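You operate a simulated robot arm through the tools that you are given. There is no shell and no other tool.

You run a simulated two-armed robot. Do the job below in one go: nothing can be reset, and whatever is moved stays where it is left.

TASK
Gauge P1, P2 and P3, then dab paint on each tight nut.
Fine: tight is where the yellow gauge won't go in under the nut; turn no nut; gauge and marker go back on the grey mat; leave the other ports as they are.
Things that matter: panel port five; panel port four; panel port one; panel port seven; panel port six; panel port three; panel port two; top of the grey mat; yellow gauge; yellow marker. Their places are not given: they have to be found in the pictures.

It is judged by the outcome, as a careful person would: the job done as asked, and still so three seconds after it is handed in. It fails if anything else is knocked over, pushed out of place, dropped, spilled or broken.

THE ROBOT
Two 7-joint arms with fingered hands on one trunk that stands fixed in place. Base frame: the origin is at the foot of the trunk, x ahead of it, y to its left, z up. Units: mm, degrees, N and s.
The left shoulder is at [63, 125, 1075], the right one opposite. With the tool pointing down near the work surface each hand reaches from about 460 to 860 mm from the base axis, measured 20 degrees to its own side. Payload 4 kg a hand.
The tool frame of a hand sits at the grasp point between the pads (the TCP): z along the fingers, y along the line on which they close. The tips reach 29 mm beyond it. Largest opening 100 mm; the body of the gripper starts 34 mm behind the TCP. The gripper is a hand of 5 fingers: y runs from the thumb to the fingers, the wrist lies at [-15, -105, -177] in the tool frame.
Orientation is told as [roll, pitch, yaw] about the base's x, y, z axes, in that order, counted from this pose: with the fingers straight down and the wrist toward the robot, the tool's x, y and z point along [0, 1, 0], [1, 0, 0] and [0, 0, -1] of the base frame.

THE INTERFACE
- The arms move only by the tool send_rows. It takes "left_motion", "right_motion" or both (then of equal length, played together; a hand with none holds still); each is text: rows parted by semicolons, each of 6 numbers parted by spaces: the shift along the base's x, y, z in mm, then the turn, a rotation vector about the base's x, y, z in degrees. In form: dx dy dz ax ay az; .... A call has 1 to 20 rows; each row is the pose to reach, as a shift and turn from the pose commanded when the call began. Rows are played at 5 a second. More than 50 mm and 8.6 degrees between two rows, and nothing of the call is played. Where a pose cannot be reached the arm comes as near as it can. A force on the tool above 40 N (or 10 N above the force at the start of the call, whichever is more), or a blocked arm, ends the call early, and 0.2 s more pass. In this call time passes only in rows, and 0.2 s behind the last. It gives the time, the measured TCP pose, the force on the tool (base axes), the opening and the grip force at its end, in the units of the frame above (readings bear some noise), with the torque about the TCP (base axes, N m) and any sound that the robot's microphone picked up, and new pictures: "pictures" is both (left out), scene, wrist or none (wrist: the cameras of the hands that moved).
- Cameras (640 x 400 px; columns grow to the right, rows downward): "scene" is now at [164.4, -34.3, 1221.6]; the picture's right is [-0.35, -0.94, 0.00], its down [-0.36, 0.13, -0.92] and it looks along [0.87, -0.32, -0.38] (base axes); focal length 330 px, centre (320, 200). "left" rides on the left gripper at [-65, -86, -121] in its tool frame; the picture's right is [-0.76, -0.31, 0.58], its down [0.59, -0.70, 0.40] and it looks along [0.28, 0.64, 0.71] (tool axes); focal length 247 px, centre (320, 200). "right" rides on the right gripper at [66, -86, -121] in its tool frame; the picture's right is [-0.76, 0.31, -0.58], its down [-0.59, -0.70, 0.40] and it looks along [-0.28, 0.64, 0.71] (tool axes); focal length 247 px, centre (320, 200).
- raise_lower(by): slides the trunk up (or, below 0, down) by that many mm; the arms and the scene camera ride with it, the base frame stays. It gives what a move gives, with no picture.
- set_fingers(index, middle, ring, little, thumb_bend, thumb_turn, hand): sets how far each is bent, from 0 (flat) to 1 (curled in); at 0.3 the hand is open as for a grip, at 0.7 the pads meet at the TCP. One left out holds its place. A second passes; each finger stops where it meets its share of the squeeze, and holds until it gets a number again. It is the only way to open and close the hand. It gives what a move gives, with no picture; readings hold the bend of each and the force on index, middle, ring, little, thumb and palm. thumb_turn goes from beside the hand (0) to across from the fingers (1), as for a grip.
- aim_head(pan, tilt): turns the head with the scene camera to pan (to the left, within 80 degrees either way) and tilt (down, from -29 to 69), counted from straight ahead of the robot. It gives what a move gives, and a new picture of the scene camera.
- probe_pixels(camera, pixels): there is no depth. For up to 12 entries [column, row, z] of the newest picture of that camera ("zoom" is the newest enlarged one), the place [x, y] in the base frame at which the ray of that pixel passes the height z, good to about 2 mm. No time passes.
- enlarge(camera, box): a new picture of the part [left, top, right, bottom] of that camera's present view, enlarged. No time passes.
- job_done(): hands the job in; it is judged then, once.

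Unless the task says otherwise, let go and move clear before handing in.

The tools are called after "Request:" by a JSON object that holds its "method" and its "body". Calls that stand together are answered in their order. send_rows: Moves the arms, as the interface text tells. Its arguments: {"type":"object","properties":{"left_motion":{"type":"string"},"right_motion":{"type":"string"},"pictures":{"type":"string","enum":["both","scene","wrist","none"]}},"required":[]} The other tools are called the same way: raise_lower (by) slides the trunk up or down; set_fingers (index, middle, ring, little, thumb_bend, thumb_turn, hand) moves the fingers one by one; aim_head (pan, tilt) turns the head that bears the scene camera; probe_pixels (camera, pixels) gives the place at which the rays of pixels pass given heights; enlarge (camera, box) takes an enlarged picture of a part of a camera's view; job_done () hands the job in.

At the start:

```text
clock: 0.0
left_ee_pos: [603.4, 7.1, 1107.9]
left_tool_rot: [0.0, 0.1, 0.0]
left_wrist_force: [0.4, 0.2, 0.3]
left_moment: [0.02, 0.03, 0.01]
left_gripper_width: 99.9
left_grasp_force: 0.1
left_shape: jaw
left_bend: [0.3, 0.3, 0.3, 0.3, 0.3, 0.98]
left_finger forces: [0.0, 0.0, 0.0, 0.1, 0.0, 0.0]
right_ee_pos: [415.8, -441.2, 1073.1]
right_tool_rot: [0.0, 0.0, 0.0]
right_wrist_force: [0.4, 0.2, -1.0]
right_moment: [0.01, -0.01, 0.0]
right_gripper_width: 100.0
right_grasp_force: 0.0
right_shape: jaw
right_bend: [0.3, 0.3, 0.3, 0.3, 0.3, 0.98]
right_finger forces: [0.1, 0.0, 0.0, 0.0, 0.0, 0.0]
trunk travel left (down, up): [-275.0, 472.0]
head pan, tilt: [-20.4, 22.6]
```

scene: 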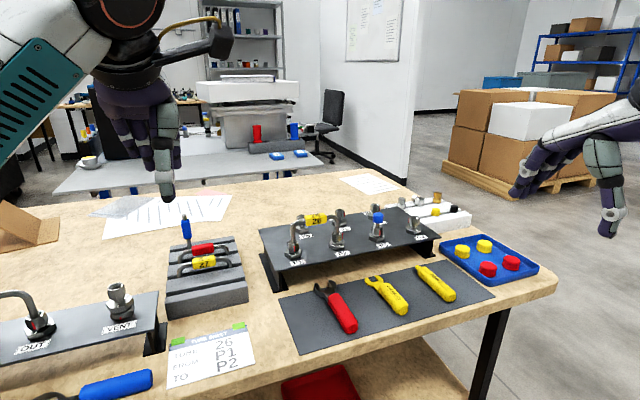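
right: 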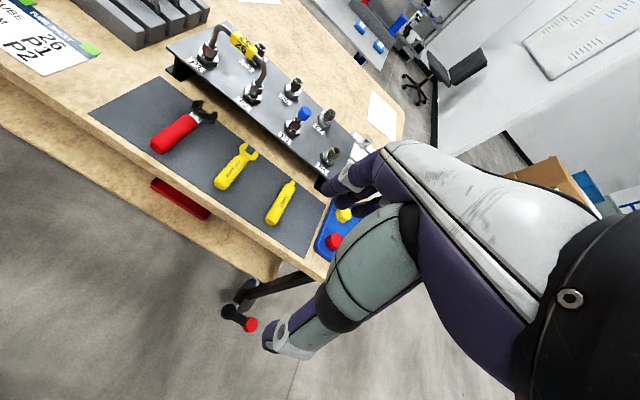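
left: 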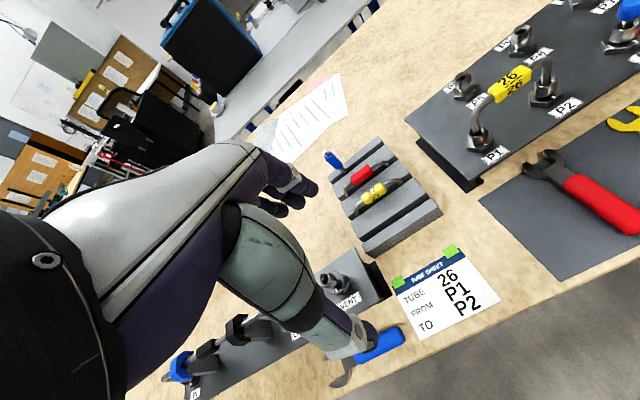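

The scene shows the port panel at about (340,240) and the grey mat at about (385,305), with a red wrench, a yellow gauge near (385,295) and a yellow marker near (435,283). I'll enlarge these before moving anything.

Request:
{"method": "enlarge", "body": {"camera": "scene", "box": [250, 180, 450, 305]}}

Request:
{"method": "enlarge", "body": {"camera": "right", "box": [160, 10, 380, 148]}}

Request:
{"method": "enlarge", "body": {"camera": "left", "box": [400, 0, 640, 180]}}

Request:
{"method": "enlarge", "body": {"camera": "scene", "box": [270, 240, 500, 360]}}

```text
3.20 times, centred on (350, 242) of scene
```

zoom: 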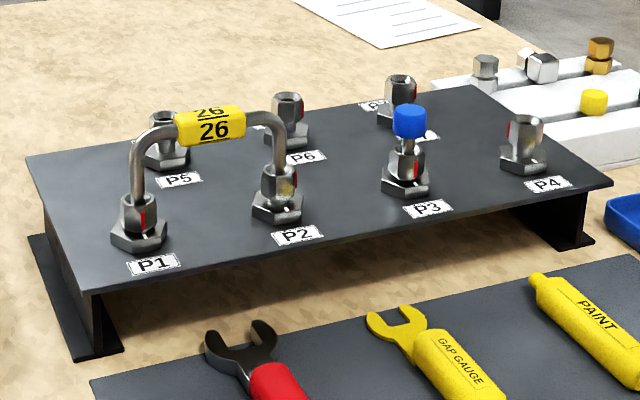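

```text
2.90 times, centred on (270, 79) of right
```

zoom: 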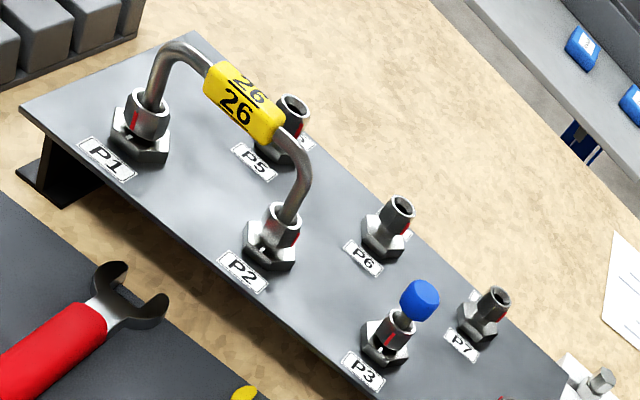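

```text
2.22 times, centred on (520, 90) of left
```

zoom: 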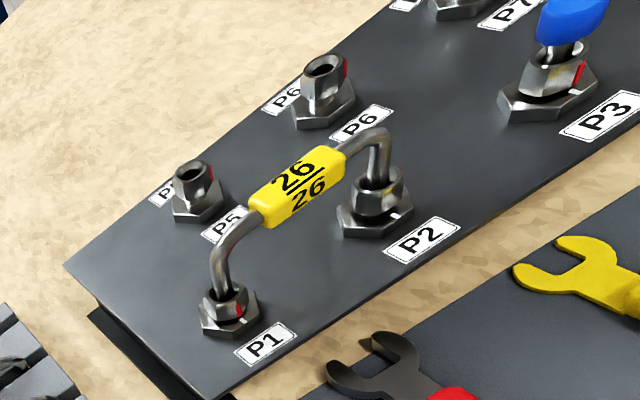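

```text
2.78 times, centred on (385, 300) of scene
```

zoom: 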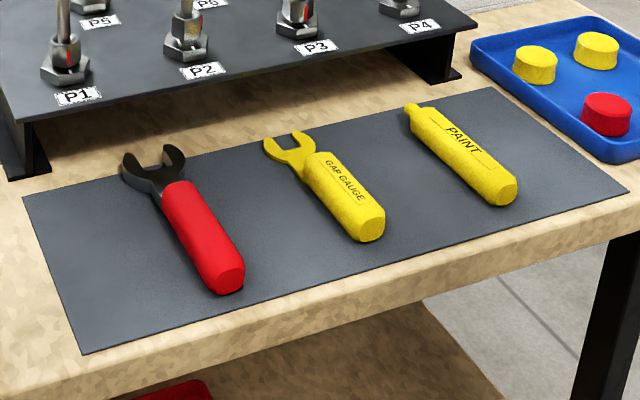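

The gauge and marker lie on the mat, and the fittings have an upper nut above a hex body. I'll triangulate heights by casting rays from several cameras.

Request:
{"method": "probe_pixels", "body": {"camera": "scene", "pixels": [[418, 268, 700], [418, 268, 800], [418, 268, 900], [372, 281, 700], [372, 281, 800], [372, 281, 900], [278, 291, 800], [278, 291, 900], [417, 228, 800], [417, 228, 900]]}}

Request:
{"method": "probe_pixels", "body": {"camera": "right", "pixels": [[293, 181, 700], [293, 181, 800], [293, 181, 900], [247, 149, 700], [247, 149, 800], [247, 149, 900]]}}

Request:
{"method": "enlarge", "body": {"camera": "right", "box": [190, 120, 350, 240]}}

```text
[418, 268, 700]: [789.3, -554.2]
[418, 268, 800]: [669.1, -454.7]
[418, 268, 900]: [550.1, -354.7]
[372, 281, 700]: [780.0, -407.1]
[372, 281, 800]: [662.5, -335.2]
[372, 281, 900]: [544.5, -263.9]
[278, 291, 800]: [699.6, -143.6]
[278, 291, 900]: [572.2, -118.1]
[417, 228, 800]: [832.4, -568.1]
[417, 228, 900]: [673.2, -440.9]
```

```text
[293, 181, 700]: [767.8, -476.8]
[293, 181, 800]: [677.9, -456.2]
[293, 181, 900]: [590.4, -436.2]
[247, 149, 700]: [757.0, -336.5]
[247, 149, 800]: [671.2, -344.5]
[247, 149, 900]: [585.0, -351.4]
```

```text
3.33 times, centred on (270, 180) of right
```

zoom: 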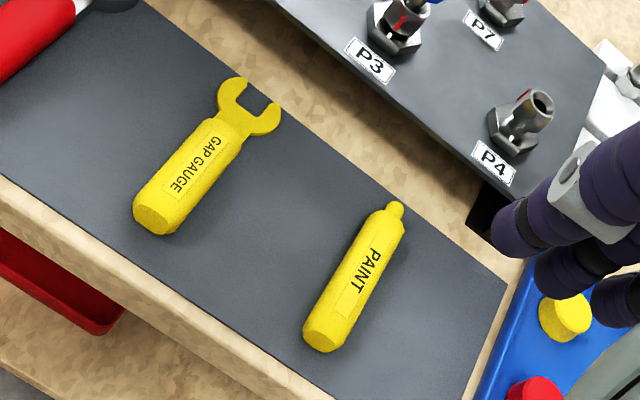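

The mat top comes out near z 785–795, with the tools around x 670. I'll aim the head more steeply at the mat and panel for a better view.

Request:
{"method": "aim_head", "body": {"pan": -25, "tilt": 38}}

```text
clock: 0.8
left_ee_pos: [601.8, 8.3, 1106.6]
left_tool_rot: [0.0, 0.0, 0.1]
left_wrist_force: [-0.7, 0.0, -0.3]
left_moment: [0.02, -0.02, 0.01]
left_gripper_width: 99.8
left_grasp_force: 0.1
left_shape: jaw
left_bend: [0.3, 0.3, 0.3, 0.3, 0.3, 0.98]
left_finger forces: [0.0, 0.0, 0.0, 0.0, 0.0, 0.0]
right_ee_pos: [415.6, -441.1, 1072.4]
right_tool_rot: [0.0, -0.1, 0.1]
right_wrist_force: [-0.4, 0.3, -0.9]
right_moment: [0.01, 0.02, 0.02]
right_gripper_width: 99.8
right_grasp_force: 0.1
right_shape: jaw
right_bend: [0.3, 0.3, 0.3, 0.3, 0.3, 0.98]
right_finger forces: [0.0, 0.0, 0.1, 0.0, 0.1, 0.1]
trunk travel left (down, up): [-275.0, 472.0]
head pan, tilt: [-25.0, 38.0]
```

scene: 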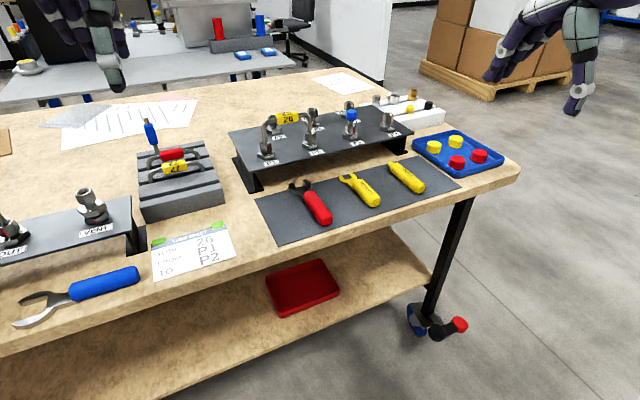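

The tools are well separated on the mat. I'll enlarge both views to measure the gauge and marker axes.

Request:
{"method": "enlarge", "body": {"camera": "scene", "box": [320, 150, 440, 225]}}

Request:
{"method": "enlarge", "body": {"camera": "scene", "box": [230, 90, 420, 190]}}

```text
5.33 times, centred on (380, 188) of scene
```

zoom: 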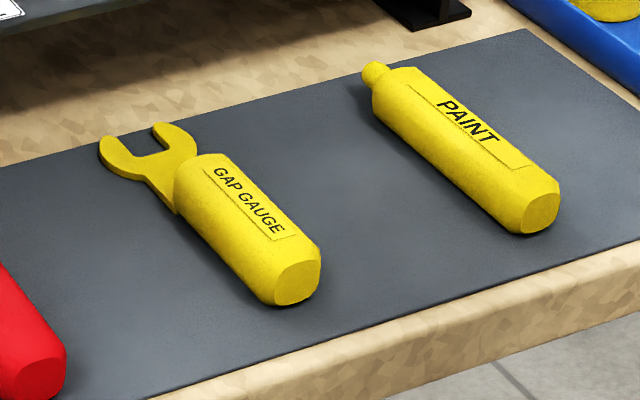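

```text
3.37 times, centred on (325, 140) of scene
```

zoom: 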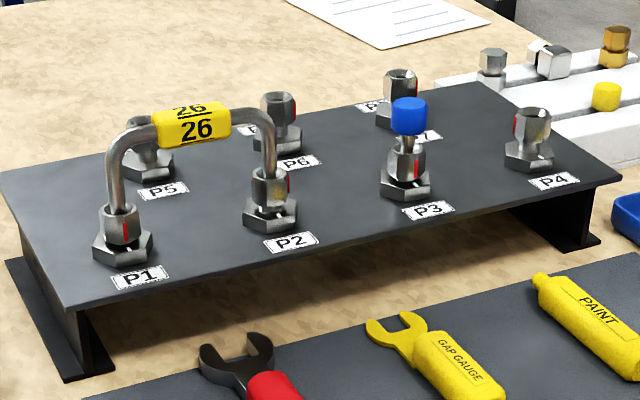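

The handles are bevelled bars, and the fork stands at about mid-height of the handle. I'll probe both tools in both views to get their axes.

Request:
{"method": "probe_pixels", "body": {"camera": "right", "pixels": [[247, 150, 795], [221, 186, 795], [293, 181, 795], [267, 220, 795], [198, 112, 795]]}}

Request:
{"method": "probe_pixels", "body": {"camera": "scene", "pixels": [[347, 178, 795], [374, 204, 795], [390, 164, 795], [421, 190, 795], [460, 187, 785], [411, 156, 785], [281, 245, 785], [256, 198, 785]]}}

```text
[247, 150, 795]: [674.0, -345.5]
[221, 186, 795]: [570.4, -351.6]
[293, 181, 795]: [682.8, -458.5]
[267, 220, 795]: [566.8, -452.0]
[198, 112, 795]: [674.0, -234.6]
```

```text
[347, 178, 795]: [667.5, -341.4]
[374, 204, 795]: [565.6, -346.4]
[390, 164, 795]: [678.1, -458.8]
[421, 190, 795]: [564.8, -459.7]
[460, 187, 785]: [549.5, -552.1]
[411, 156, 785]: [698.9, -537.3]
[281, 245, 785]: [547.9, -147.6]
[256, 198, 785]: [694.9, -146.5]
```

The gauge runs nearly along +x from (567,-348) to (690,-343), and the marker from (565,-456) to (682,-458). I'll bring the right hand above the gauge handle, turning it +90 yaw so it closes across the handle.

Request:
{"method": "send_rows", "body": {"right_motion": "15 8 0 0 0 7.5; 30 16 0 0 0 15; 47 24 0 0 0 22.5; 63 31 0 0 0 30; 79 39 0 0 0 37.5; 95 47 -10 0 0 45; 110 55 -20 0 0 52.5; 126 63 -30 0 0 60; 142 71 -40 0 0 67.5; 158 79 -50 0 0 75; 174 87 -60 0 0 82.5; 189 94 -73 0 0 90; 189 94 -73 0 0 90"}}

```text
clock: 3.6
left_ee_pos: [601.3, 7.2, 1107.3]
left_tool_rot: [0.0, -0.1, 0.0]
left_wrist_force: [-0.4, 0.2, -0.5]
left_moment: [0.02, 0.01, 0.0]
left_gripper_width: 99.9
left_grasp_force: 0.0
left_shape: jaw
left_bend: [0.3, 0.3, 0.3, 0.3, 0.3, 0.98]
left_finger forces: [0.1, 0.1, 0.0, 0.0, 0.0, 0.0]
right_ee_pos: [604.0, -348.0, 1000.0]
right_tool_rot: [0.0, 0.1, 90.1]
right_wrist_force: [0.1, 1.1, 0.5]
right_moment: [-0.02, -0.03, -0.01]
right_gripper_width: 99.6
right_grasp_force: 0.0
right_shape: jaw
right_bend: [0.3, 0.3, 0.3, 0.3, 0.3, 0.98]
right_finger forces: [0.0, 0.1, 0.1, 0.0, 0.1, 0.0]
trunk travel left (down, up): [-275.0, 472.0]
head pan, tilt: [-25.0, 38.0]
```

scene: 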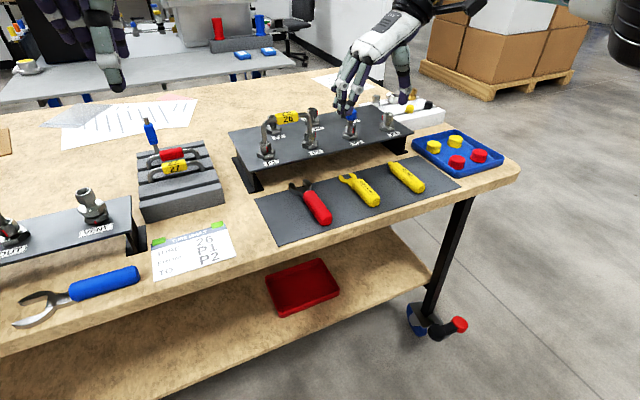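
right: 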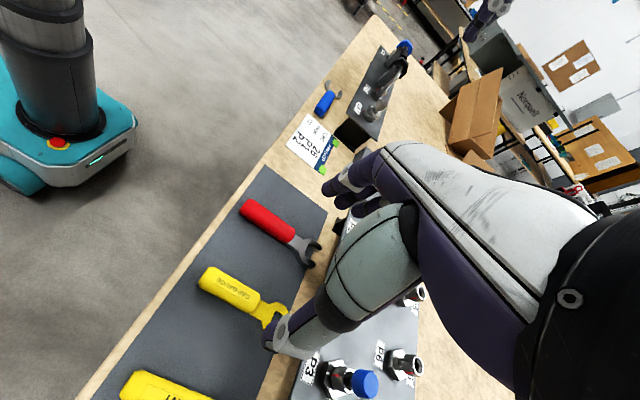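

The hand is above the gauge handle at yaw 90 as planned, and the gauge shows at (235,290) in the wrist view. I'll lower it to about 50 mm above the mat and look again.

Request:
{"method": "send_rows", "body": {"right_motion": "0 0 -45 0 0 0; 0 0 -90 0 0 0; 0 0 -130 0 0 0; 0 0 -150 0 0 0; 0 0 -150 0 0 0"}}

Request:
{"method": "enlarge", "body": {"camera": "scene", "box": [280, 110, 440, 230]}}

```text
clock: 4.8
left_ee_pos: [601.4, 7.9, 1108.2]
left_tool_rot: [0.0, 0.0, 0.0]
left_wrist_force: [0.5, -0.2, 0.6]
left_moment: [0.0, -0.03, 0.0]
left_gripper_width: 100.0
left_grasp_force: 0.0
left_shape: jaw
left_bend: [0.3, 0.3, 0.3, 0.3, 0.3, 0.98]
left_finger forces: [0.0, 0.0, 0.0, 0.1, 0.0, 0.0]
right_ee_pos: [605.2, -346.8, 849.7]
right_tool_rot: [0.0, 0.0, 90.0]
right_wrist_force: [-0.7, -0.3, -0.6]
right_moment: [0.05, 0.05, 0.0]
right_gripper_width: 99.6
right_grasp_force: 0.0
right_shape: jaw
right_bend: [0.3, 0.3, 0.3, 0.3, 0.3, 0.98]
right_finger forces: [0.0, 0.0, 0.0, 0.1, 0.0, 0.0]
trunk travel left (down, up): [-275.0, 472.0]
head pan, tilt: [-25.0, 38.0]
```

scene: 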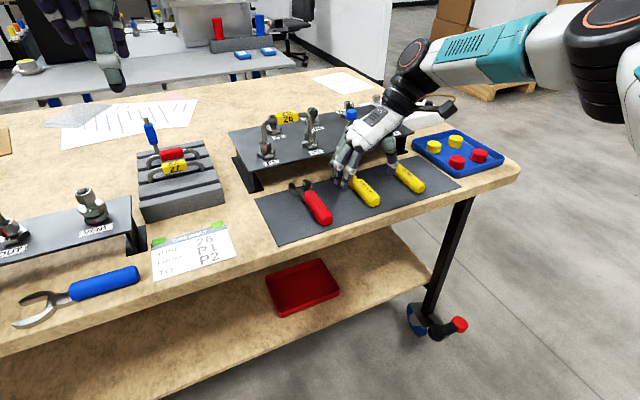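
right: 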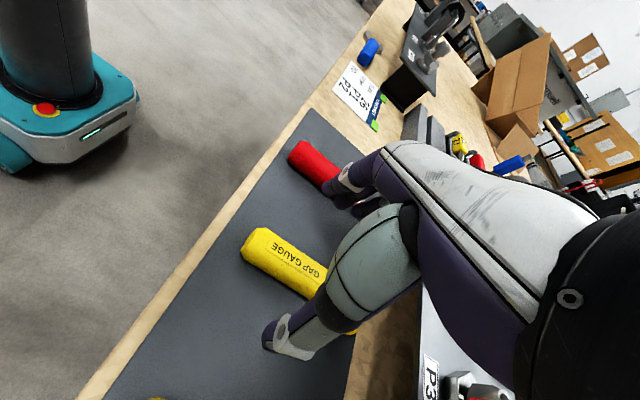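

```text
3.33 times, centred on (360, 170) of scene
```

zoom: 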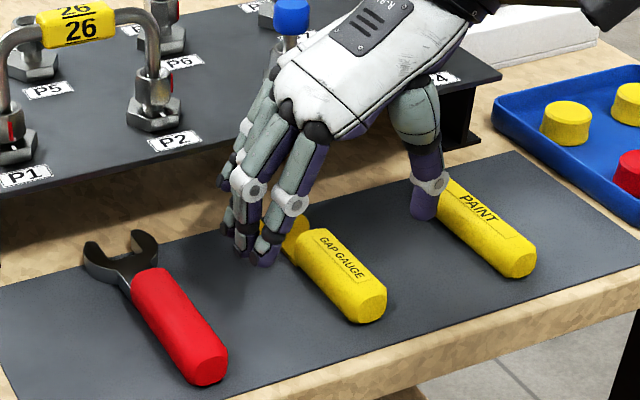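

The thumb is clear of the marker and the fingers are left of the gauge. I'll probe the fingertips and handle ends for alignment before going lower.

Request:
{"method": "probe_pixels", "body": {"camera": "zoom", "pixels": [[262, 262, 821], [240, 252, 821], [422, 215, 821], [372, 290, 800], [318, 232, 812], [300, 255, 800]]}}

Request:
{"method": "probe_pixels", "body": {"camera": "right", "pixels": [[245, 240, 800], [258, 229, 812], [350, 340, 812], [245, 258, 790], [262, 365, 785], [262, 365, 790]]}}

```text
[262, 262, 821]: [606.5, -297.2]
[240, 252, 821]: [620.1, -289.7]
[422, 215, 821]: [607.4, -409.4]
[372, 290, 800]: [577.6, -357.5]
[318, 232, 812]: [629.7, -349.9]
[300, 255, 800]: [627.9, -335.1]
```

```text
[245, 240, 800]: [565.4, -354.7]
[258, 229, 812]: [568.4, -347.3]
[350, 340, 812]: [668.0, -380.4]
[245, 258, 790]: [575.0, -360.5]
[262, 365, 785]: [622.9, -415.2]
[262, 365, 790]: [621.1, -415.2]
```

The finger/thumb plane lines up with the handle centre: fingers at y about -297 and thumb at -409, with the gauge at -347. I'll shift back slightly toward the handle middle and lower to grasp height.

Request:
{"method": "send_rows", "body": {"right_motion": "-2 -2 -12 0 0 0; -2 -2 -22 0 0 0; -2 -2 -28 0 0 0; -2 -2 -31 0 0 0; -2 -2 -31 0 0 0"}}

Request:
{"method": "enlarge", "body": {"camera": "scene", "box": [280, 110, 440, 230]}}

```text
clock: 6.0
left_ee_pos: [601.3, 6.7, 1107.1]
left_tool_rot: [0.1, 0.1, 0.1]
left_wrist_force: [0.3, 0.8, -0.3]
left_moment: [0.02, -0.04, 0.01]
left_gripper_width: 99.9
left_grasp_force: 0.0
left_shape: jaw
left_bend: [0.3, 0.3, 0.3, 0.3, 0.3, 0.98]
left_finger forces: [0.0, 0.0, 0.0, 0.0, 0.1, 0.0]
right_ee_pos: [597.6, -346.6, 821.9]
right_tool_rot: [0.1, 0.1, 90.1]
right_wrist_force: [-0.5, -0.2, 0.4]
right_moment: [-0.02, 0.0, -0.02]
right_gripper_width: 100.2
right_grasp_force: 0.1
right_shape: jaw
right_bend: [0.3, 0.3, 0.3, 0.3, 0.3, 0.98]
right_finger forces: [0.0, 0.1, 0.0, 0.1, 0.1, 0.0]
right hand out of reach, approached as far as the arm can: row 3, 4, 5
trunk travel left (down, up): [-275.0, 472.0]
head pan, tilt: [-25.0, 38.0]
```

scene: 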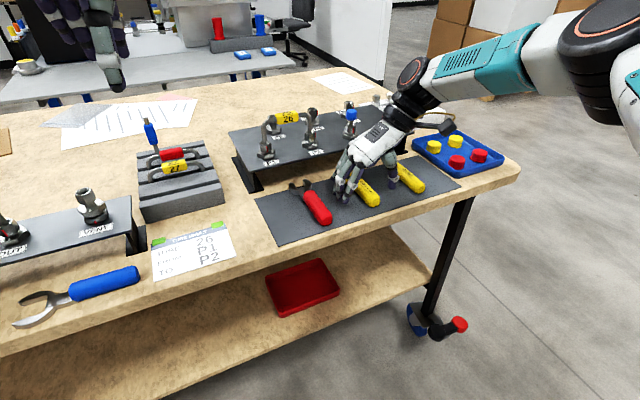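
right: 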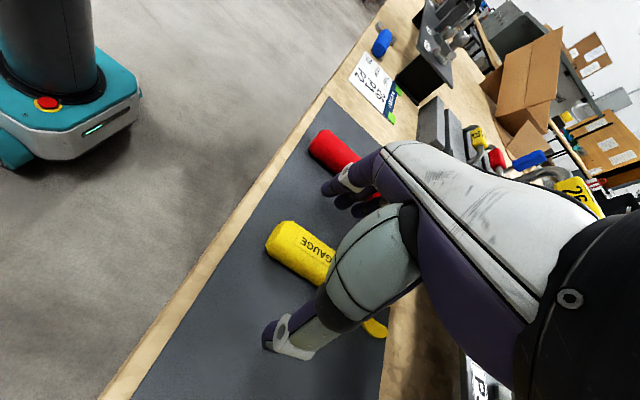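

```text
3.33 times, centred on (360, 170) of scene
```

zoom: 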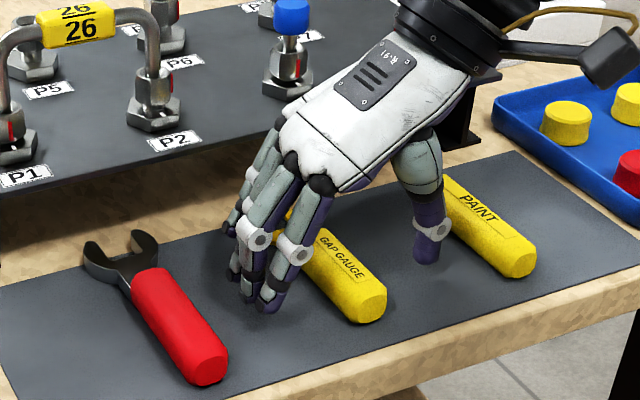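

The arm reports a reach limit at z 822, so the shoulder is probably too high for this pose. I'll lift the hand and lower the trunk before trying again.

Request:
{"method": "send_rows", "body": {"right_motion": "5 0 45 0 0 0; 8 0 90 0 0 0; 8 0 130 0 0 0; 8 0 130 0 0 0", "pictures": "none"}}

Request:
{"method": "raise_lower", "body": {"by": -100}}

```text
clock: 7.0
left_ee_pos: [601.0, 6.2, 1107.5]
left_tool_rot: [0.0, 0.0, 0.0]
left_wrist_force: [0.0, 0.0, 0.0]
left_moment: [-0.01, -0.03, -0.03]
left_gripper_width: 99.8
left_grasp_force: 0.1
left_shape: jaw
left_bend: [0.3, 0.3, 0.3, 0.3, 0.3, 0.98]
left_finger forces: [0.0, 0.0, 0.0, 0.0, 0.0, 0.0]
right_ee_pos: [603.9, -347.9, 953.0]
right_tool_rot: [0.1, 0.1, 89.9]
right_wrist_force: [-0.6, 0.6, 0.0]
right_moment: [0.01, -0.04, -0.01]
right_gripper_width: 99.9
right_grasp_force: 0.1
right_shape: jaw
right_bend: [0.3, 0.3, 0.3, 0.3, 0.3, 0.98]
right_finger forces: [0.0, 0.0, 0.1, 0.0, 0.1, 0.0]
trunk travel left (down, up): [-275.0, 472.0]
head pan, tilt: [-25.0, 38.0]
```

```text
clock: 8.3
left_ee_pos: [600.8, 7.1, 1007.8]
left_tool_rot: [0.0, -0.1, 0.0]
left_wrist_force: [1.3, 0.3, 1.0]
left_moment: [0.01, -0.01, 0.01]
left_gripper_width: 99.5
left_grasp_force: 0.1
left_shape: jaw
left_bend: [0.3, 0.3, 0.3, 0.3, 0.3, 0.98]
left_finger forces: [0.0, 0.0, 0.0, 0.1, 0.0, 0.0]
right_ee_pos: [604.6, -347.3, 853.2]
right_tool_rot: [-0.2, 0.1, 90.0]
right_wrist_force: [0.4, 0.1, 1.5]
right_moment: [-0.01, 0.0, 0.0]
right_gripper_width: 99.7
right_grasp_force: 0.1
right_shape: jaw
right_bend: [0.3, 0.3, 0.3, 0.3, 0.3, 0.98]
right_finger forces: [0.0, 0.1, 0.1, 0.0, 0.0, 0.0]
trunk travel left (down, up): [-175.0, 572.0]
head pan, tilt: [-25.0, 38.0]
```

The trunk is down 100 mm and the hand is at z 853 with no contact. I'll lower it to about 819.

Request:
{"method": "send_rows", "body": {"right_motion": "-2 0 -12 0 0 0; -2 0 -22 0 0 0; -2 0 -29 0 0 0; -2 0 -34 0 0 0; -2 0 -34 0 0 0"}}

Request:
{"method": "enlarge", "body": {"camera": "scene", "box": [280, 80, 440, 200]}}

```text
clock: 9.5
left_ee_pos: [601.7, 6.4, 1006.9]
left_tool_rot: [0.0, 0.0, 0.1]
left_wrist_force: [-0.5, -0.2, 0.5]
left_moment: [0.0, 0.02, -0.02]
left_gripper_width: 100.0
left_grasp_force: 0.1
left_shape: jaw
left_bend: [0.3, 0.3, 0.3, 0.3, 0.3, 0.98]
left_finger forces: [0.0, 0.0, 0.0, 0.0, 0.0, 0.0]
right_ee_pos: [602.6, -346.9, 819.3]
right_tool_rot: [0.0, 0.0, 90.0]
right_wrist_force: [0.4, 0.4, -0.8]
right_moment: [-0.02, -0.02, 0.0]
right_gripper_width: 99.8
right_grasp_force: 0.1
right_shape: jaw
right_bend: [0.3, 0.3, 0.3, 0.3, 0.3, 0.98]
right_finger forces: [0.1, 0.0, 0.0, 0.1, 0.0, 0.1]
trunk travel left (down, up): [-175.0, 572.0]
head pan, tilt: [-25.0, 38.0]
```

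scene: 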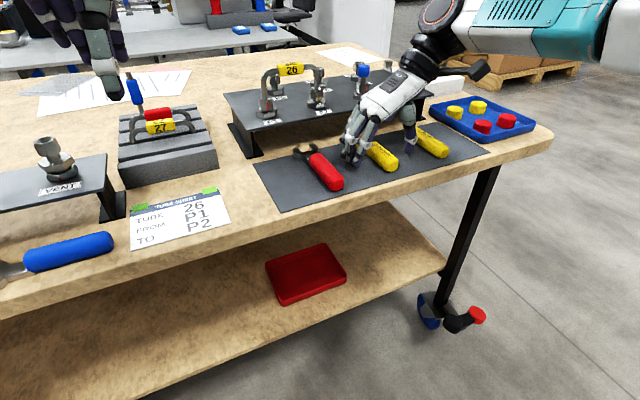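
right: 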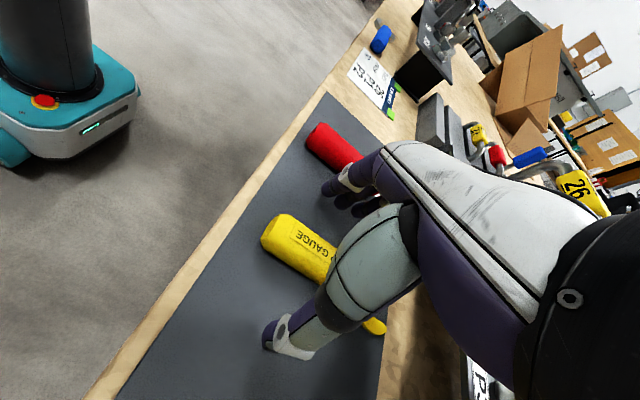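

```text
3.33 times, centred on (360, 140) of scene
```

zoom: 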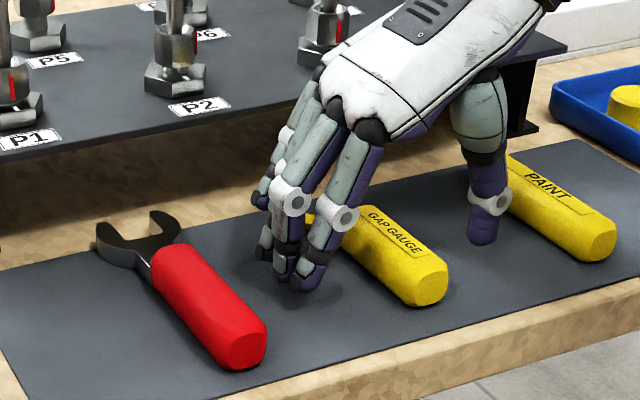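

There's no contact at z 819 and the tips look slightly above the mat. I'll go down a few more millimetres and watch the force.

Request:
{"method": "send_rows", "body": {"right_motion": "0 0 -2 0 0 0; 0 0 -4 0 0 0; 0 0 -6 0 0 0; 0 0 -6 0 0 0", "pictures": "none"}}

Request:
{"method": "enlarge", "body": {"camera": "scene", "box": [320, 110, 420, 180]}}

```text
clock: 10.5
left_ee_pos: [601.2, 7.9, 1007.2]
left_tool_rot: [0.0, 0.1, 0.0]
left_wrist_force: [-0.3, 0.5, -0.3]
left_moment: [-0.02, -0.01, 0.02]
left_gripper_width: 99.7
left_grasp_force: 0.1
left_shape: jaw
left_bend: [0.3, 0.3, 0.3, 0.3, 0.3, 0.98]
left_finger forces: [0.0, 0.0, 0.0, 0.1, 0.1, 0.1]
right_ee_pos: [602.6, -347.1, 813.1]
right_tool_rot: [0.1, 0.0, 90.0]
right_wrist_force: [-0.1, 0.3, -0.1]
right_moment: [0.01, -0.02, 0.01]
right_gripper_width: 99.9
right_grasp_force: 0.1
right_shape: jaw
right_bend: [0.3, 0.3, 0.3, 0.3, 0.3, 0.98]
right_finger forces: [0.0, 0.0, 0.0, 0.0, 0.0, 0.0]
trunk travel left (down, up): [-175.0, 572.0]
head pan, tilt: [-25.0, 38.0]
```

```text
5.71 times, centred on (370, 145) of scene
```

zoom: 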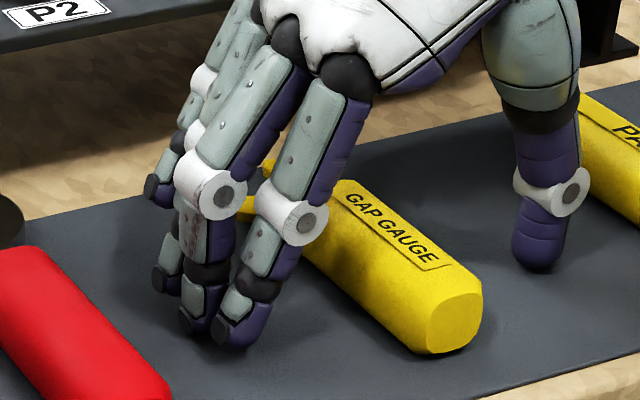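

There's still no contact at z 813. I'll probe the finger positions along the handle.

Request:
{"method": "probe_pixels", "body": {"camera": "zoom", "pixels": [[240, 345, 786], [195, 325, 788], [165, 285, 790], [155, 200, 795], [545, 268, 785], [455, 330, 795], [345, 185, 808], [380, 205, 808], [265, 165, 795]]}}

```text
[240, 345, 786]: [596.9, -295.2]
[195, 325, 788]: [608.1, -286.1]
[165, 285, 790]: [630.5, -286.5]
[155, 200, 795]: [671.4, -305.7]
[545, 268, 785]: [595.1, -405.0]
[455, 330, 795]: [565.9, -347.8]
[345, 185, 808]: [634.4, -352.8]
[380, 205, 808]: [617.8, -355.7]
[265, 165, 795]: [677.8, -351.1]
```

The index and middle fingers and the thumb line up at x 595–610, with ring and little further toward the fork. I'll flatten ring and little out of the way, then close index, middle and thumb on the handle.

Request:
{"method": "set_fingers", "body": {"hand": "right", "ring": 0.1, "little": 0.0}}

Request:
{"method": "send_rows", "body": {"right_motion": "-5 0 0 0 0 0; -5 0 -2 0 0 0; -5 0 -2 0 0 0", "pictures": "none"}}

Request:
{"method": "set_fingers", "body": {"hand": "right", "index": 0.45, "middle": 0.45, "thumb_bend": 0.45}}

Request:
{"method": "enlarge", "body": {"camera": "scene", "box": [320, 110, 420, 180]}}

```text
clock: 11.5
left_ee_pos: [602.1, 7.6, 1007.3]
left_tool_rot: [0.0, 0.0, 0.2]
left_wrist_force: [-0.3, -0.9, 0.1]
left_moment: [0.0, 0.01, 0.02]
left_gripper_width: 99.8
left_grasp_force: 0.0
left_shape: jaw
left_bend: [0.3, 0.3, 0.3, 0.3, 0.3, 0.98]
left_finger forces: [0.0, 0.0, 0.1, 0.1, 0.1, 0.1]
right_ee_pos: [602.8, -348.5, 813.5]
right_tool_rot: [0.0, 0.1, 90.1]
right_wrist_force: [0.9, 0.1, 0.2]
right_moment: [0.02, 0.01, 0.0]
right_gripper_width: 98.0
right_grasp_force: 0.1
right_shape: fingers
right_bend: [0.3, 0.3, 0.1, 0.0, 0.3, 0.98]
right_finger forces: [0.1, 0.1, 0.1, 0.1, 0.1, 0.1]
trunk travel left (down, up): [-175.0, 572.0]
head pan, tilt: [-25.0, 38.0]
```

```text
clock: 12.3
left_ee_pos: [601.9, 7.5, 1006.8]
left_tool_rot: [0.0, -0.1, 0.0]
left_wrist_force: [-0.8, 0.0, 0.1]
left_moment: [0.0, -0.01, 0.01]
left_gripper_width: 99.6
left_grasp_force: 0.1
left_shape: jaw
left_bend: [0.3, 0.3, 0.3, 0.3, 0.3, 0.98]
left_finger forces: [0.0, 0.0, 0.1, 0.1, 0.0, 0.0]
right_ee_pos: [597.0, -345.9, 810.9]
right_tool_rot: [0.1, 0.0, 90.1]
right_wrist_force: [-0.4, -0.6, 0.7]
right_moment: [0.03, -0.02, -0.04]
right_gripper_width: 98.4
right_grasp_force: 0.1
right_shape: fingers
right_bend: [0.3, 0.3, 0.1, 0.0, 0.3, 0.98]
right_finger forces: [0.0, 0.1, 0.1, 0.0, 0.2, 0.0]
trunk travel left (down, up): [-175.0, 572.0]
head pan, tilt: [-25.0, 38.0]
```

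```text
clock: 13.3
left_ee_pos: [599.8, 8.5, 1008.4]
left_tool_rot: [0.1, -0.1, 0.1]
left_wrist_force: [-0.3, -0.1, 0.1]
left_moment: [0.03, -0.02, 0.02]
left_gripper_width: 99.9
left_grasp_force: 0.1
left_shape: jaw
left_bend: [0.3, 0.3, 0.3, 0.3, 0.3, 0.98]
left_finger forces: [0.1, 0.0, 0.0, 0.1, 0.0, 0.1]
right_ee_pos: [597.4, -344.9, 813.0]
right_tool_rot: [-0.2, 0.0, 90.0]
right_wrist_force: [1.5, 0.5, 21.8]
right_moment: [0.12, -0.12, 0.03]
right_gripper_width: 69.8
right_grasp_force: 11.1
right_shape: fingers
right_bend: [0.45, 0.4, 0.1, 0.0, 0.42, 0.98]
right_finger forces: [0.0, 12.2, 0.0, 0.0, 9.9, 0.0]
trunk travel left (down, up): [-175.0, 572.0]
head pan, tilt: [-25.0, 38.0]
```

```text
5.71 times, centred on (370, 145) of scene
```

zoom: 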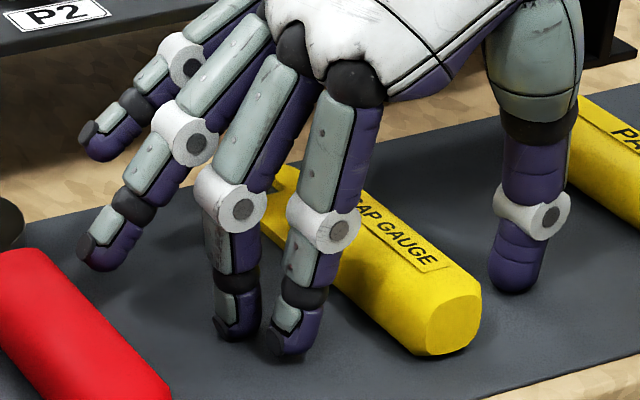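

The fingertips sweep lower as they close: the middle finger and thumb are pushing on the mat, with Fz about 22 N. I'll raise the hand 8 mm and then keep closing.

Request:
{"method": "send_rows", "body": {"right_motion": "0 0 4 0 0 0; 0 0 8 0 0 0; 0 0 8 0 0 0", "pictures": "none"}}

Request:
{"method": "set_fingers", "body": {"hand": "right", "index": 0.5, "middle": 0.5, "thumb_bend": 0.5}}

Request:
{"method": "enlarge", "body": {"camera": "scene", "box": [320, 110, 420, 180]}}

```text
clock: 14.1
left_ee_pos: [602.4, 7.2, 1006.8]
left_tool_rot: [0.0, 0.0, 0.2]
left_wrist_force: [-0.1, 1.3, 0.0]
left_moment: [0.02, 0.02, -0.01]
left_gripper_width: 99.8
left_grasp_force: 0.1
left_shape: jaw
left_bend: [0.3, 0.3, 0.3, 0.3, 0.3, 0.98]
left_finger forces: [0.0, 0.1, 0.0, 0.0, 0.0, 0.0]
right_ee_pos: [597.1, -348.1, 817.8]
right_tool_rot: [0.1, 0.1, 90.0]
right_wrist_force: [-0.6, -0.9, 0.4]
right_moment: [0.0, 0.01, 0.0]
right_gripper_width: 62.9
right_grasp_force: 0.0
right_shape: fingers
right_bend: [0.45, 0.45, 0.1, 0.0, 0.45, 0.98]
right_finger forces: [0.0, 0.0, 0.1, 0.0, 0.0, 0.0]
trunk travel left (down, up): [-175.0, 572.0]
head pan, tilt: [-25.0, 38.0]
```

```text
clock: 15.1
left_ee_pos: [601.7, 7.0, 1007.4]
left_tool_rot: [0.0, 0.0, 0.1]
left_wrist_force: [-0.1, 0.6, 0.4]
left_moment: [0.01, 0.01, 0.01]
left_gripper_width: 99.8
left_grasp_force: 0.0
left_shape: jaw
left_bend: [0.3, 0.3, 0.3, 0.3, 0.3, 0.98]
left_finger forces: [0.1, 0.0, 0.0, 0.0, 0.1, 0.0]
right_ee_pos: [598.4, -346.6, 819.1]
right_tool_rot: [0.0, 0.1, 90.0]
right_wrist_force: [-0.3, 0.1, 1.0]
right_moment: [0.0, -0.05, 0.02]
right_gripper_width: 50.4
right_grasp_force: 0.2
right_shape: fingers
right_bend: [0.5, 0.5, 0.1, 0.0, 0.5, 0.98]
right_finger forces: [0.0, 0.1, 0.0, 0.1, 0.0, 0.0]
trunk travel left (down, up): [-175.0, 572.0]
head pan, tilt: [-25.0, 38.0]
```

```text
5.71 times, centred on (370, 145) of scene
```

zoom: 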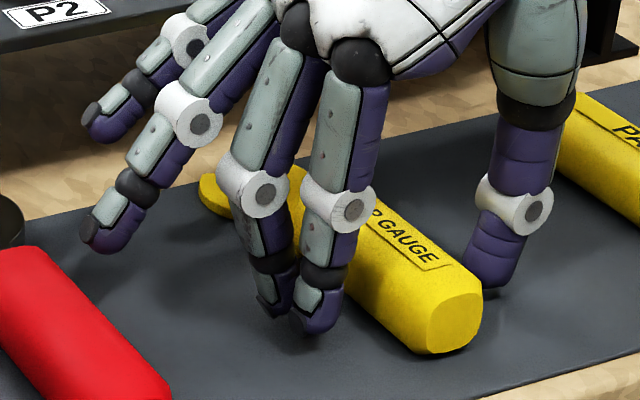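

The opening is 50 mm with no contact and the handle sits between the fingers. I'll continue closing onto the handle.

Request:
{"method": "set_fingers", "body": {"hand": "right", "index": 0.56, "middle": 0.56, "thumb_bend": 0.56}}

Request:
{"method": "enlarge", "body": {"camera": "scene", "box": [320, 110, 420, 180]}}

Request:
{"method": "enlarge", "body": {"camera": "right", "box": [220, 160, 420, 360]}}

```text
clock: 16.1
left_ee_pos: [601.6, 7.2, 1007.9]
left_tool_rot: [0.0, 0.0, 0.1]
left_wrist_force: [-0.7, -0.1, 0.0]
left_moment: [-0.01, 0.01, 0.01]
left_gripper_width: 99.7
left_grasp_force: 0.0
left_shape: jaw
left_bend: [0.3, 0.3, 0.3, 0.3, 0.3, 0.98]
left_finger forces: [0.1, 0.0, 0.0, 0.0, 0.0, 0.0]
right_ee_pos: [598.1, -347.2, 819.6]
right_tool_rot: [0.0, 0.0, 90.0]
right_wrist_force: [0.6, -0.4, -0.1]
right_moment: [0.01, 0.0, 0.0]
right_gripper_width: 35.6
right_grasp_force: 0.1
right_shape: fingers
right_bend: [0.56, 0.56, 0.1, 0.0, 0.56, 0.98]
right_finger forces: [0.0, 0.1, 0.1, 0.0, 0.0, 0.0]
trunk travel left (down, up): [-175.0, 572.0]
head pan, tilt: [-25.0, 38.0]
```

```text
5.71 times, centred on (370, 145) of scene
```

zoom: 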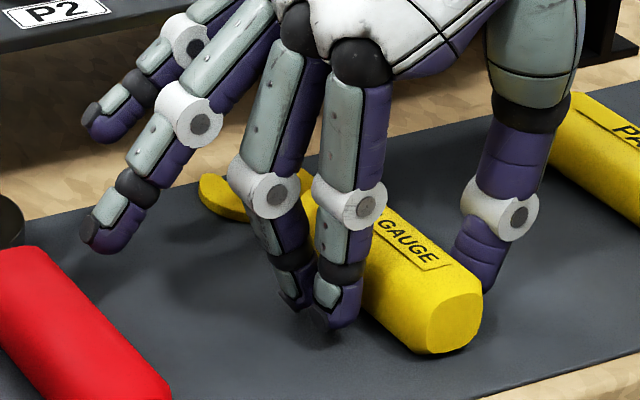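

```text
2.00 times, centred on (320, 260) of right
```

zoom: 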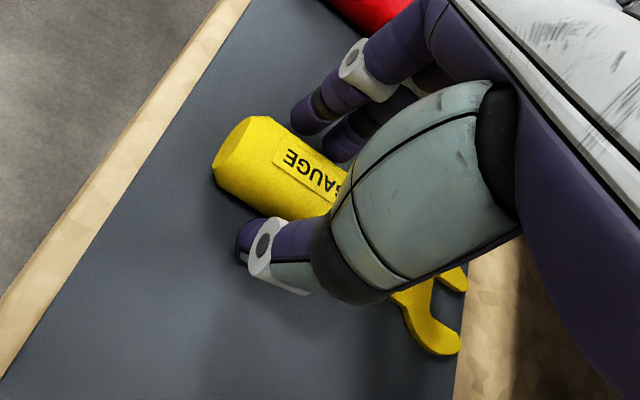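

The fingers now straddle the handle with about 36 mm opening and the tips sit a few millimetres above the mat. I'll lower 3 mm for a deeper grip and close fully.

Request:
{"method": "send_rows", "body": {"right_motion": "0 0 -2 0 0 0; 0 0 -3.5 0 0 0; 0 0 -3.5 0 0 0", "pictures": "none"}}

Request:
{"method": "set_fingers", "body": {"hand": "right", "index": 0.7, "middle": 0.7, "thumb_bend": 0.7}}

Request:
{"method": "enlarge", "body": {"camera": "scene", "box": [320, 110, 420, 180]}}

Request:
{"method": "enlarge", "body": {"camera": "right", "box": [220, 160, 420, 360]}}

```text
clock: 16.9
left_ee_pos: [601.0, 8.7, 1008.0]
left_tool_rot: [0.0, -0.1, 0.1]
left_wrist_force: [-0.1, 0.9, 0.2]
left_moment: [0.0, 0.0, 0.01]
left_gripper_width: 99.8
left_grasp_force: 0.1
left_shape: jaw
left_bend: [0.3, 0.3, 0.3, 0.3, 0.3, 0.98]
left_finger forces: [0.0, 0.0, 0.0, 0.1, 0.0, 0.0]
right_ee_pos: [596.9, -347.3, 816.8]
right_tool_rot: [0.0, 0.0, 90.0]
right_wrist_force: [-0.8, 0.4, 0.8]
right_moment: [-0.09, 0.0, 0.05]
right_gripper_width: 35.7
right_grasp_force: 1.6
right_shape: fingers
right_bend: [0.56, 0.56, 0.1, 0.0, 0.56, 0.98]
right_finger forces: [0.0, 0.0, 0.0, 0.0, 2.1, 0.1]
trunk travel left (down, up): [-175.0, 572.0]
head pan, tilt: [-25.0, 38.0]
```

```text
clock: 17.9
left_ee_pos: [600.3, 6.8, 1006.8]
left_tool_rot: [-0.1, -0.1, 0.1]
left_wrist_force: [-0.1, -0.2, -0.4]
left_moment: [-0.02, 0.02, 0.02]
left_gripper_width: 99.8
left_grasp_force: 0.1
left_shape: jaw
left_bend: [0.3, 0.3, 0.3, 0.3, 0.3, 0.98]
left_finger forces: [0.0, 0.0, 0.1, 0.0, 0.0, 0.1]
right_ee_pos: [597.6, -346.6, 816.5]
right_tool_rot: [0.1, -0.1, 90.0]
right_wrist_force: [0.7, 1.4, 1.8]
right_moment: [0.05, 0.0, 0.02]
right_gripper_width: 21.3
right_grasp_force: 8.1
right_shape: fingers
right_bend: [0.64, 0.66, 0.1, 0.0, 0.63, 0.97]
right_finger forces: [5.3, 3.7, 0.1, 0.1, 7.8, 0.1]
trunk travel left (down, up): [-175.0, 572.0]
head pan, tilt: [-25.0, 38.0]
```

```text
5.71 times, centred on (370, 145) of scene
```

zoom: 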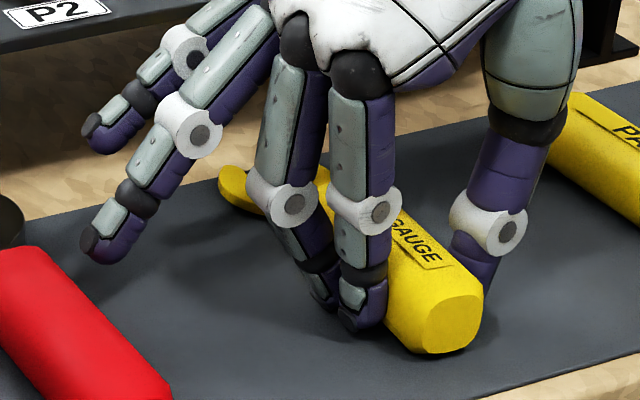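

```text
2.00 times, centred on (320, 260) of right
```

zoom: 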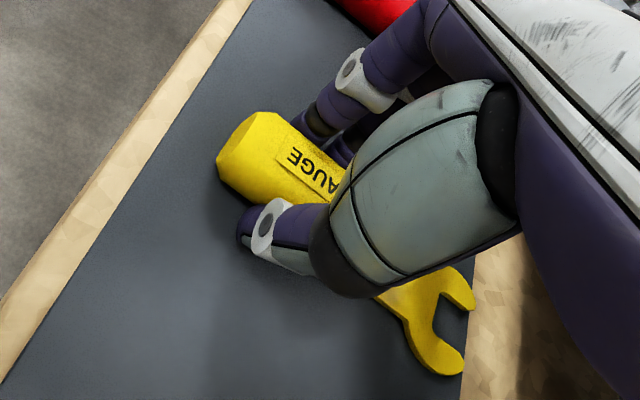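

The gauge is pinched with thumb at 7.8 N against index and middle at about 9 N. I'll squeeze a bit more, then lift gently and check that it hangs straight.

Request:
{"method": "set_fingers", "body": {"hand": "right", "index": 0.85, "middle": 0.85, "thumb_bend": 0.85}}

Request:
{"method": "send_rows", "body": {"right_motion": "0 0 5 0 0 0; 0 0 15 0 0 0; 0 0 30 0 0 0; 0 0 30 0 0 0"}}

Request:
{"method": "enlarge", "body": {"camera": "scene", "box": [320, 80, 420, 180]}}

Request:
{"method": "enlarge", "body": {"camera": "right", "box": [220, 160, 420, 360]}}

```text
clock: 18.9
left_ee_pos: [602.3, 8.0, 1006.6]
left_tool_rot: [0.0, -0.1, 0.2]
left_wrist_force: [-0.2, -0.7, -0.1]
left_moment: [0.04, -0.01, -0.02]
left_gripper_width: 99.8
left_grasp_force: 0.2
left_shape: jaw
left_bend: [0.3, 0.3, 0.3, 0.3, 0.3, 0.98]
left_finger forces: [0.1, 0.0, 0.0, 0.1, 0.0, 0.1]
right_ee_pos: [597.4, -347.9, 815.9]
right_tool_rot: [0.1, 0.0, 89.9]
right_wrist_force: [-0.2, -0.3, -1.5]
right_moment: [-0.02, 0.01, 0.02]
right_gripper_width: 20.3
right_grasp_force: 22.1
right_shape: fingers
right_bend: [0.58, 0.72, 0.1, 0.0, 0.6, 0.92]
right_finger forces: [13.5, 8.6, 0.0, 0.0, 22.1, 0.0]
trunk travel left (down, up): [-175.0, 572.0]
head pan, tilt: [-25.0, 38.0]
```

```text
clock: 19.9
left_ee_pos: [601.7, 7.1, 1007.2]
left_tool_rot: [0.0, 0.0, 0.1]
left_wrist_force: [0.0, 0.3, 0.6]
left_moment: [0.01, -0.01, 0.03]
left_gripper_width: 99.9
left_grasp_force: 0.2
left_shape: jaw
left_bend: [0.3, 0.3, 0.3, 0.3, 0.3, 0.98]
left_finger forces: [0.0, 0.0, 0.0, 0.0, 0.0, 0.0]
right_ee_pos: [597.4, -347.8, 845.6]
right_tool_rot: [0.0, 0.1, 90.1]
right_wrist_force: [0.0, -0.6, 0.1]
right_moment: [-0.01, -0.02, 0.0]
right_gripper_width: 20.4
right_grasp_force: 22.3
right_shape: fingers
right_bend: [0.58, 0.72, 0.1, 0.0, 0.6, 0.92]
right_finger forces: [13.6, 8.7, 0.0, 0.1, 22.0, 0.1]
trunk travel left (down, up): [-175.0, 572.0]
head pan, tilt: [-25.0, 38.0]
```

scene: 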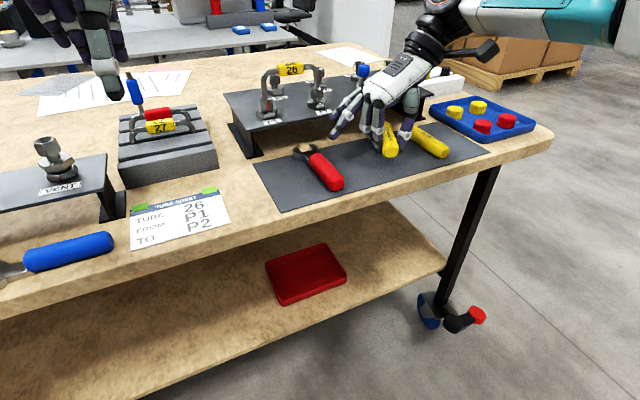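
right: 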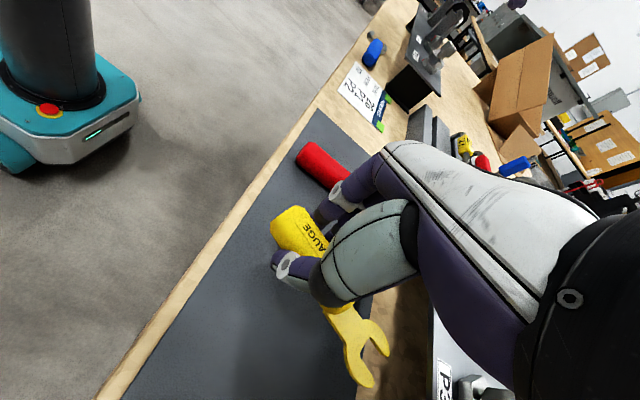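

```text
4.00 times, centred on (370, 130) of scene
```

zoom: 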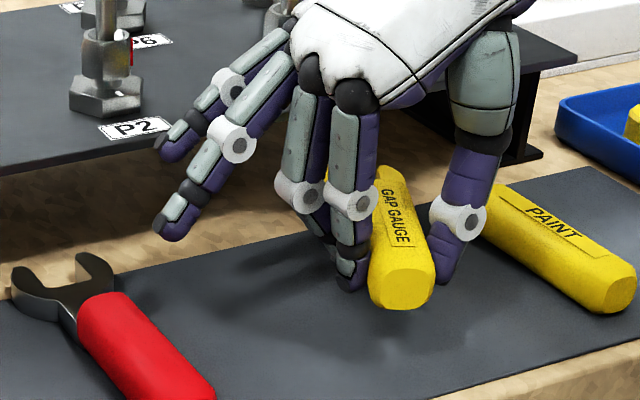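

```text
2.00 times, centred on (320, 260) of right
```

zoom: 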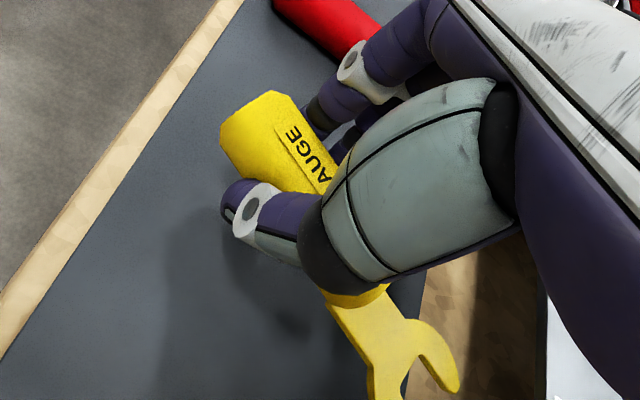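

The gauge lifted but turned in the pinch, so the fork now points forward and to the right. I'll raise it clear and measure its pose in the hand.

Request:
{"method": "send_rows", "body": {"right_motion": "0 0 40 0 0 0; -5 0 80 0 0 0; -10 0 110 0 0 0; -10 0 110 0 0 0"}}

Request:
{"method": "enlarge", "body": {"camera": "scene", "box": [340, 60, 460, 150]}}

Request:
{"method": "enlarge", "body": {"camera": "right", "box": [220, 180, 440, 390]}}

```text
clock: 20.9
left_ee_pos: [602.8, 7.1, 1007.4]
left_tool_rot: [0.0, 0.0, 0.1]
left_wrist_force: [-0.4, 0.1, 0.4]
left_moment: [0.0, 0.01, 0.02]
left_gripper_width: 99.8
left_grasp_force: 0.1
left_shape: jaw
left_bend: [0.3, 0.3, 0.3, 0.3, 0.3, 0.98]
left_finger forces: [0.0, 0.1, 0.0, 0.0, 0.0, 0.1]
right_ee_pos: [587.6, -347.5, 955.3]
right_tool_rot: [0.0, 0.1, 90.0]
right_wrist_force: [0.6, 0.5, -0.2]
right_moment: [0.02, 0.01, 0.0]
right_gripper_width: 20.5
right_grasp_force: 22.3
right_shape: fingers
right_bend: [0.58, 0.72, 0.1, 0.0, 0.6, 0.92]
right_finger forces: [13.5, 8.7, 0.0, 0.0, 22.2, 0.0]
trunk travel left (down, up): [-175.0, 572.0]
head pan, tilt: [-25.0, 38.0]
```

scene: 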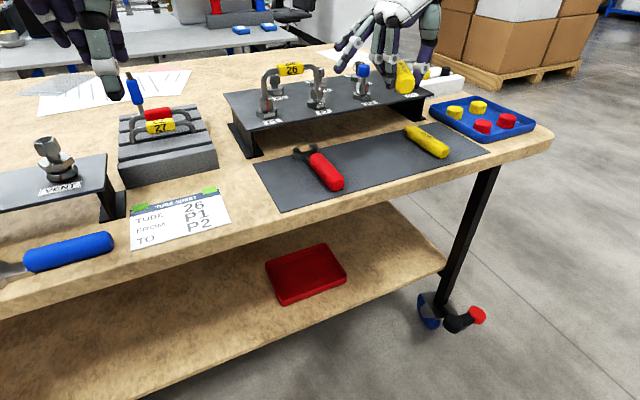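
right: 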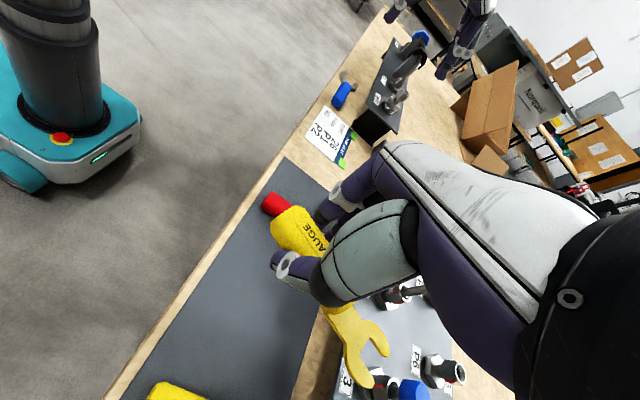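

```text
4.44 times, centred on (400, 105) of scene
```

zoom: 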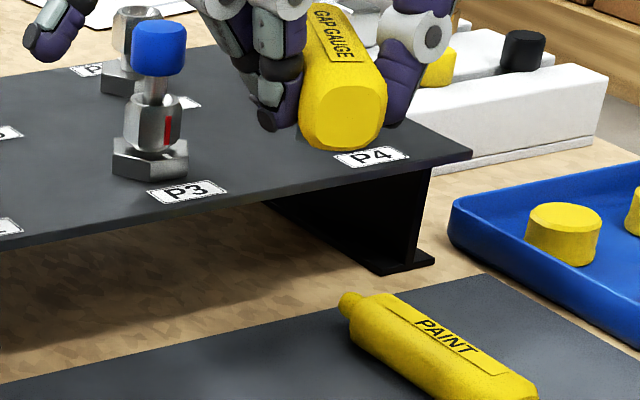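

```text
1.90 times, centred on (330, 285) of right
```

zoom: 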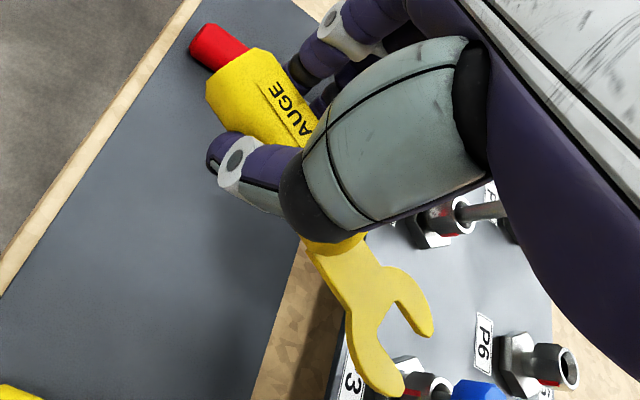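

I'll probe the fork and handle points in the wrist view at the gauge's expected height to get its yaw in the hand.

Request:
{"method": "probe_pixels", "body": {"camera": "zoom", "pixels": [[393, 393, 935], [428, 332, 935], [378, 310, 935], [330, 250, 935], [207, 88, 945], [255, 50, 945], [212, 128, 925], [360, 240, 935], [310, 245, 935]]}}

Request:
{"method": "enlarge", "body": {"camera": "right", "box": [310, 290, 410, 400]}}

```text
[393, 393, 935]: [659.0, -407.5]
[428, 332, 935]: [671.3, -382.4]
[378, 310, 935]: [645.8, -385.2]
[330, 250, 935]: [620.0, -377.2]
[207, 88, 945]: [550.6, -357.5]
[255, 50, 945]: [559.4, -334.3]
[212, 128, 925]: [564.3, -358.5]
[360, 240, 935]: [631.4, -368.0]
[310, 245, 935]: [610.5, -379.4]
```

```text
3.64 times, centred on (360, 345) of right
```

zoom: 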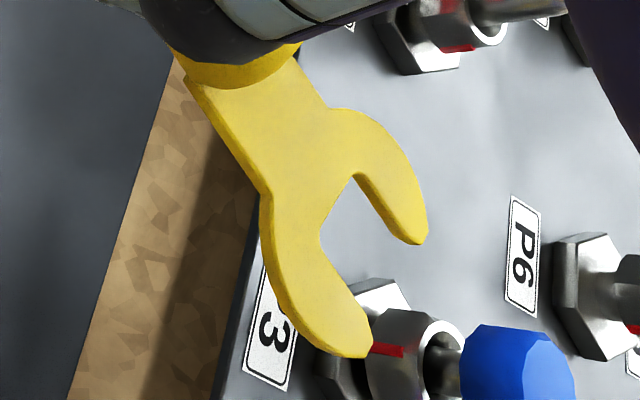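

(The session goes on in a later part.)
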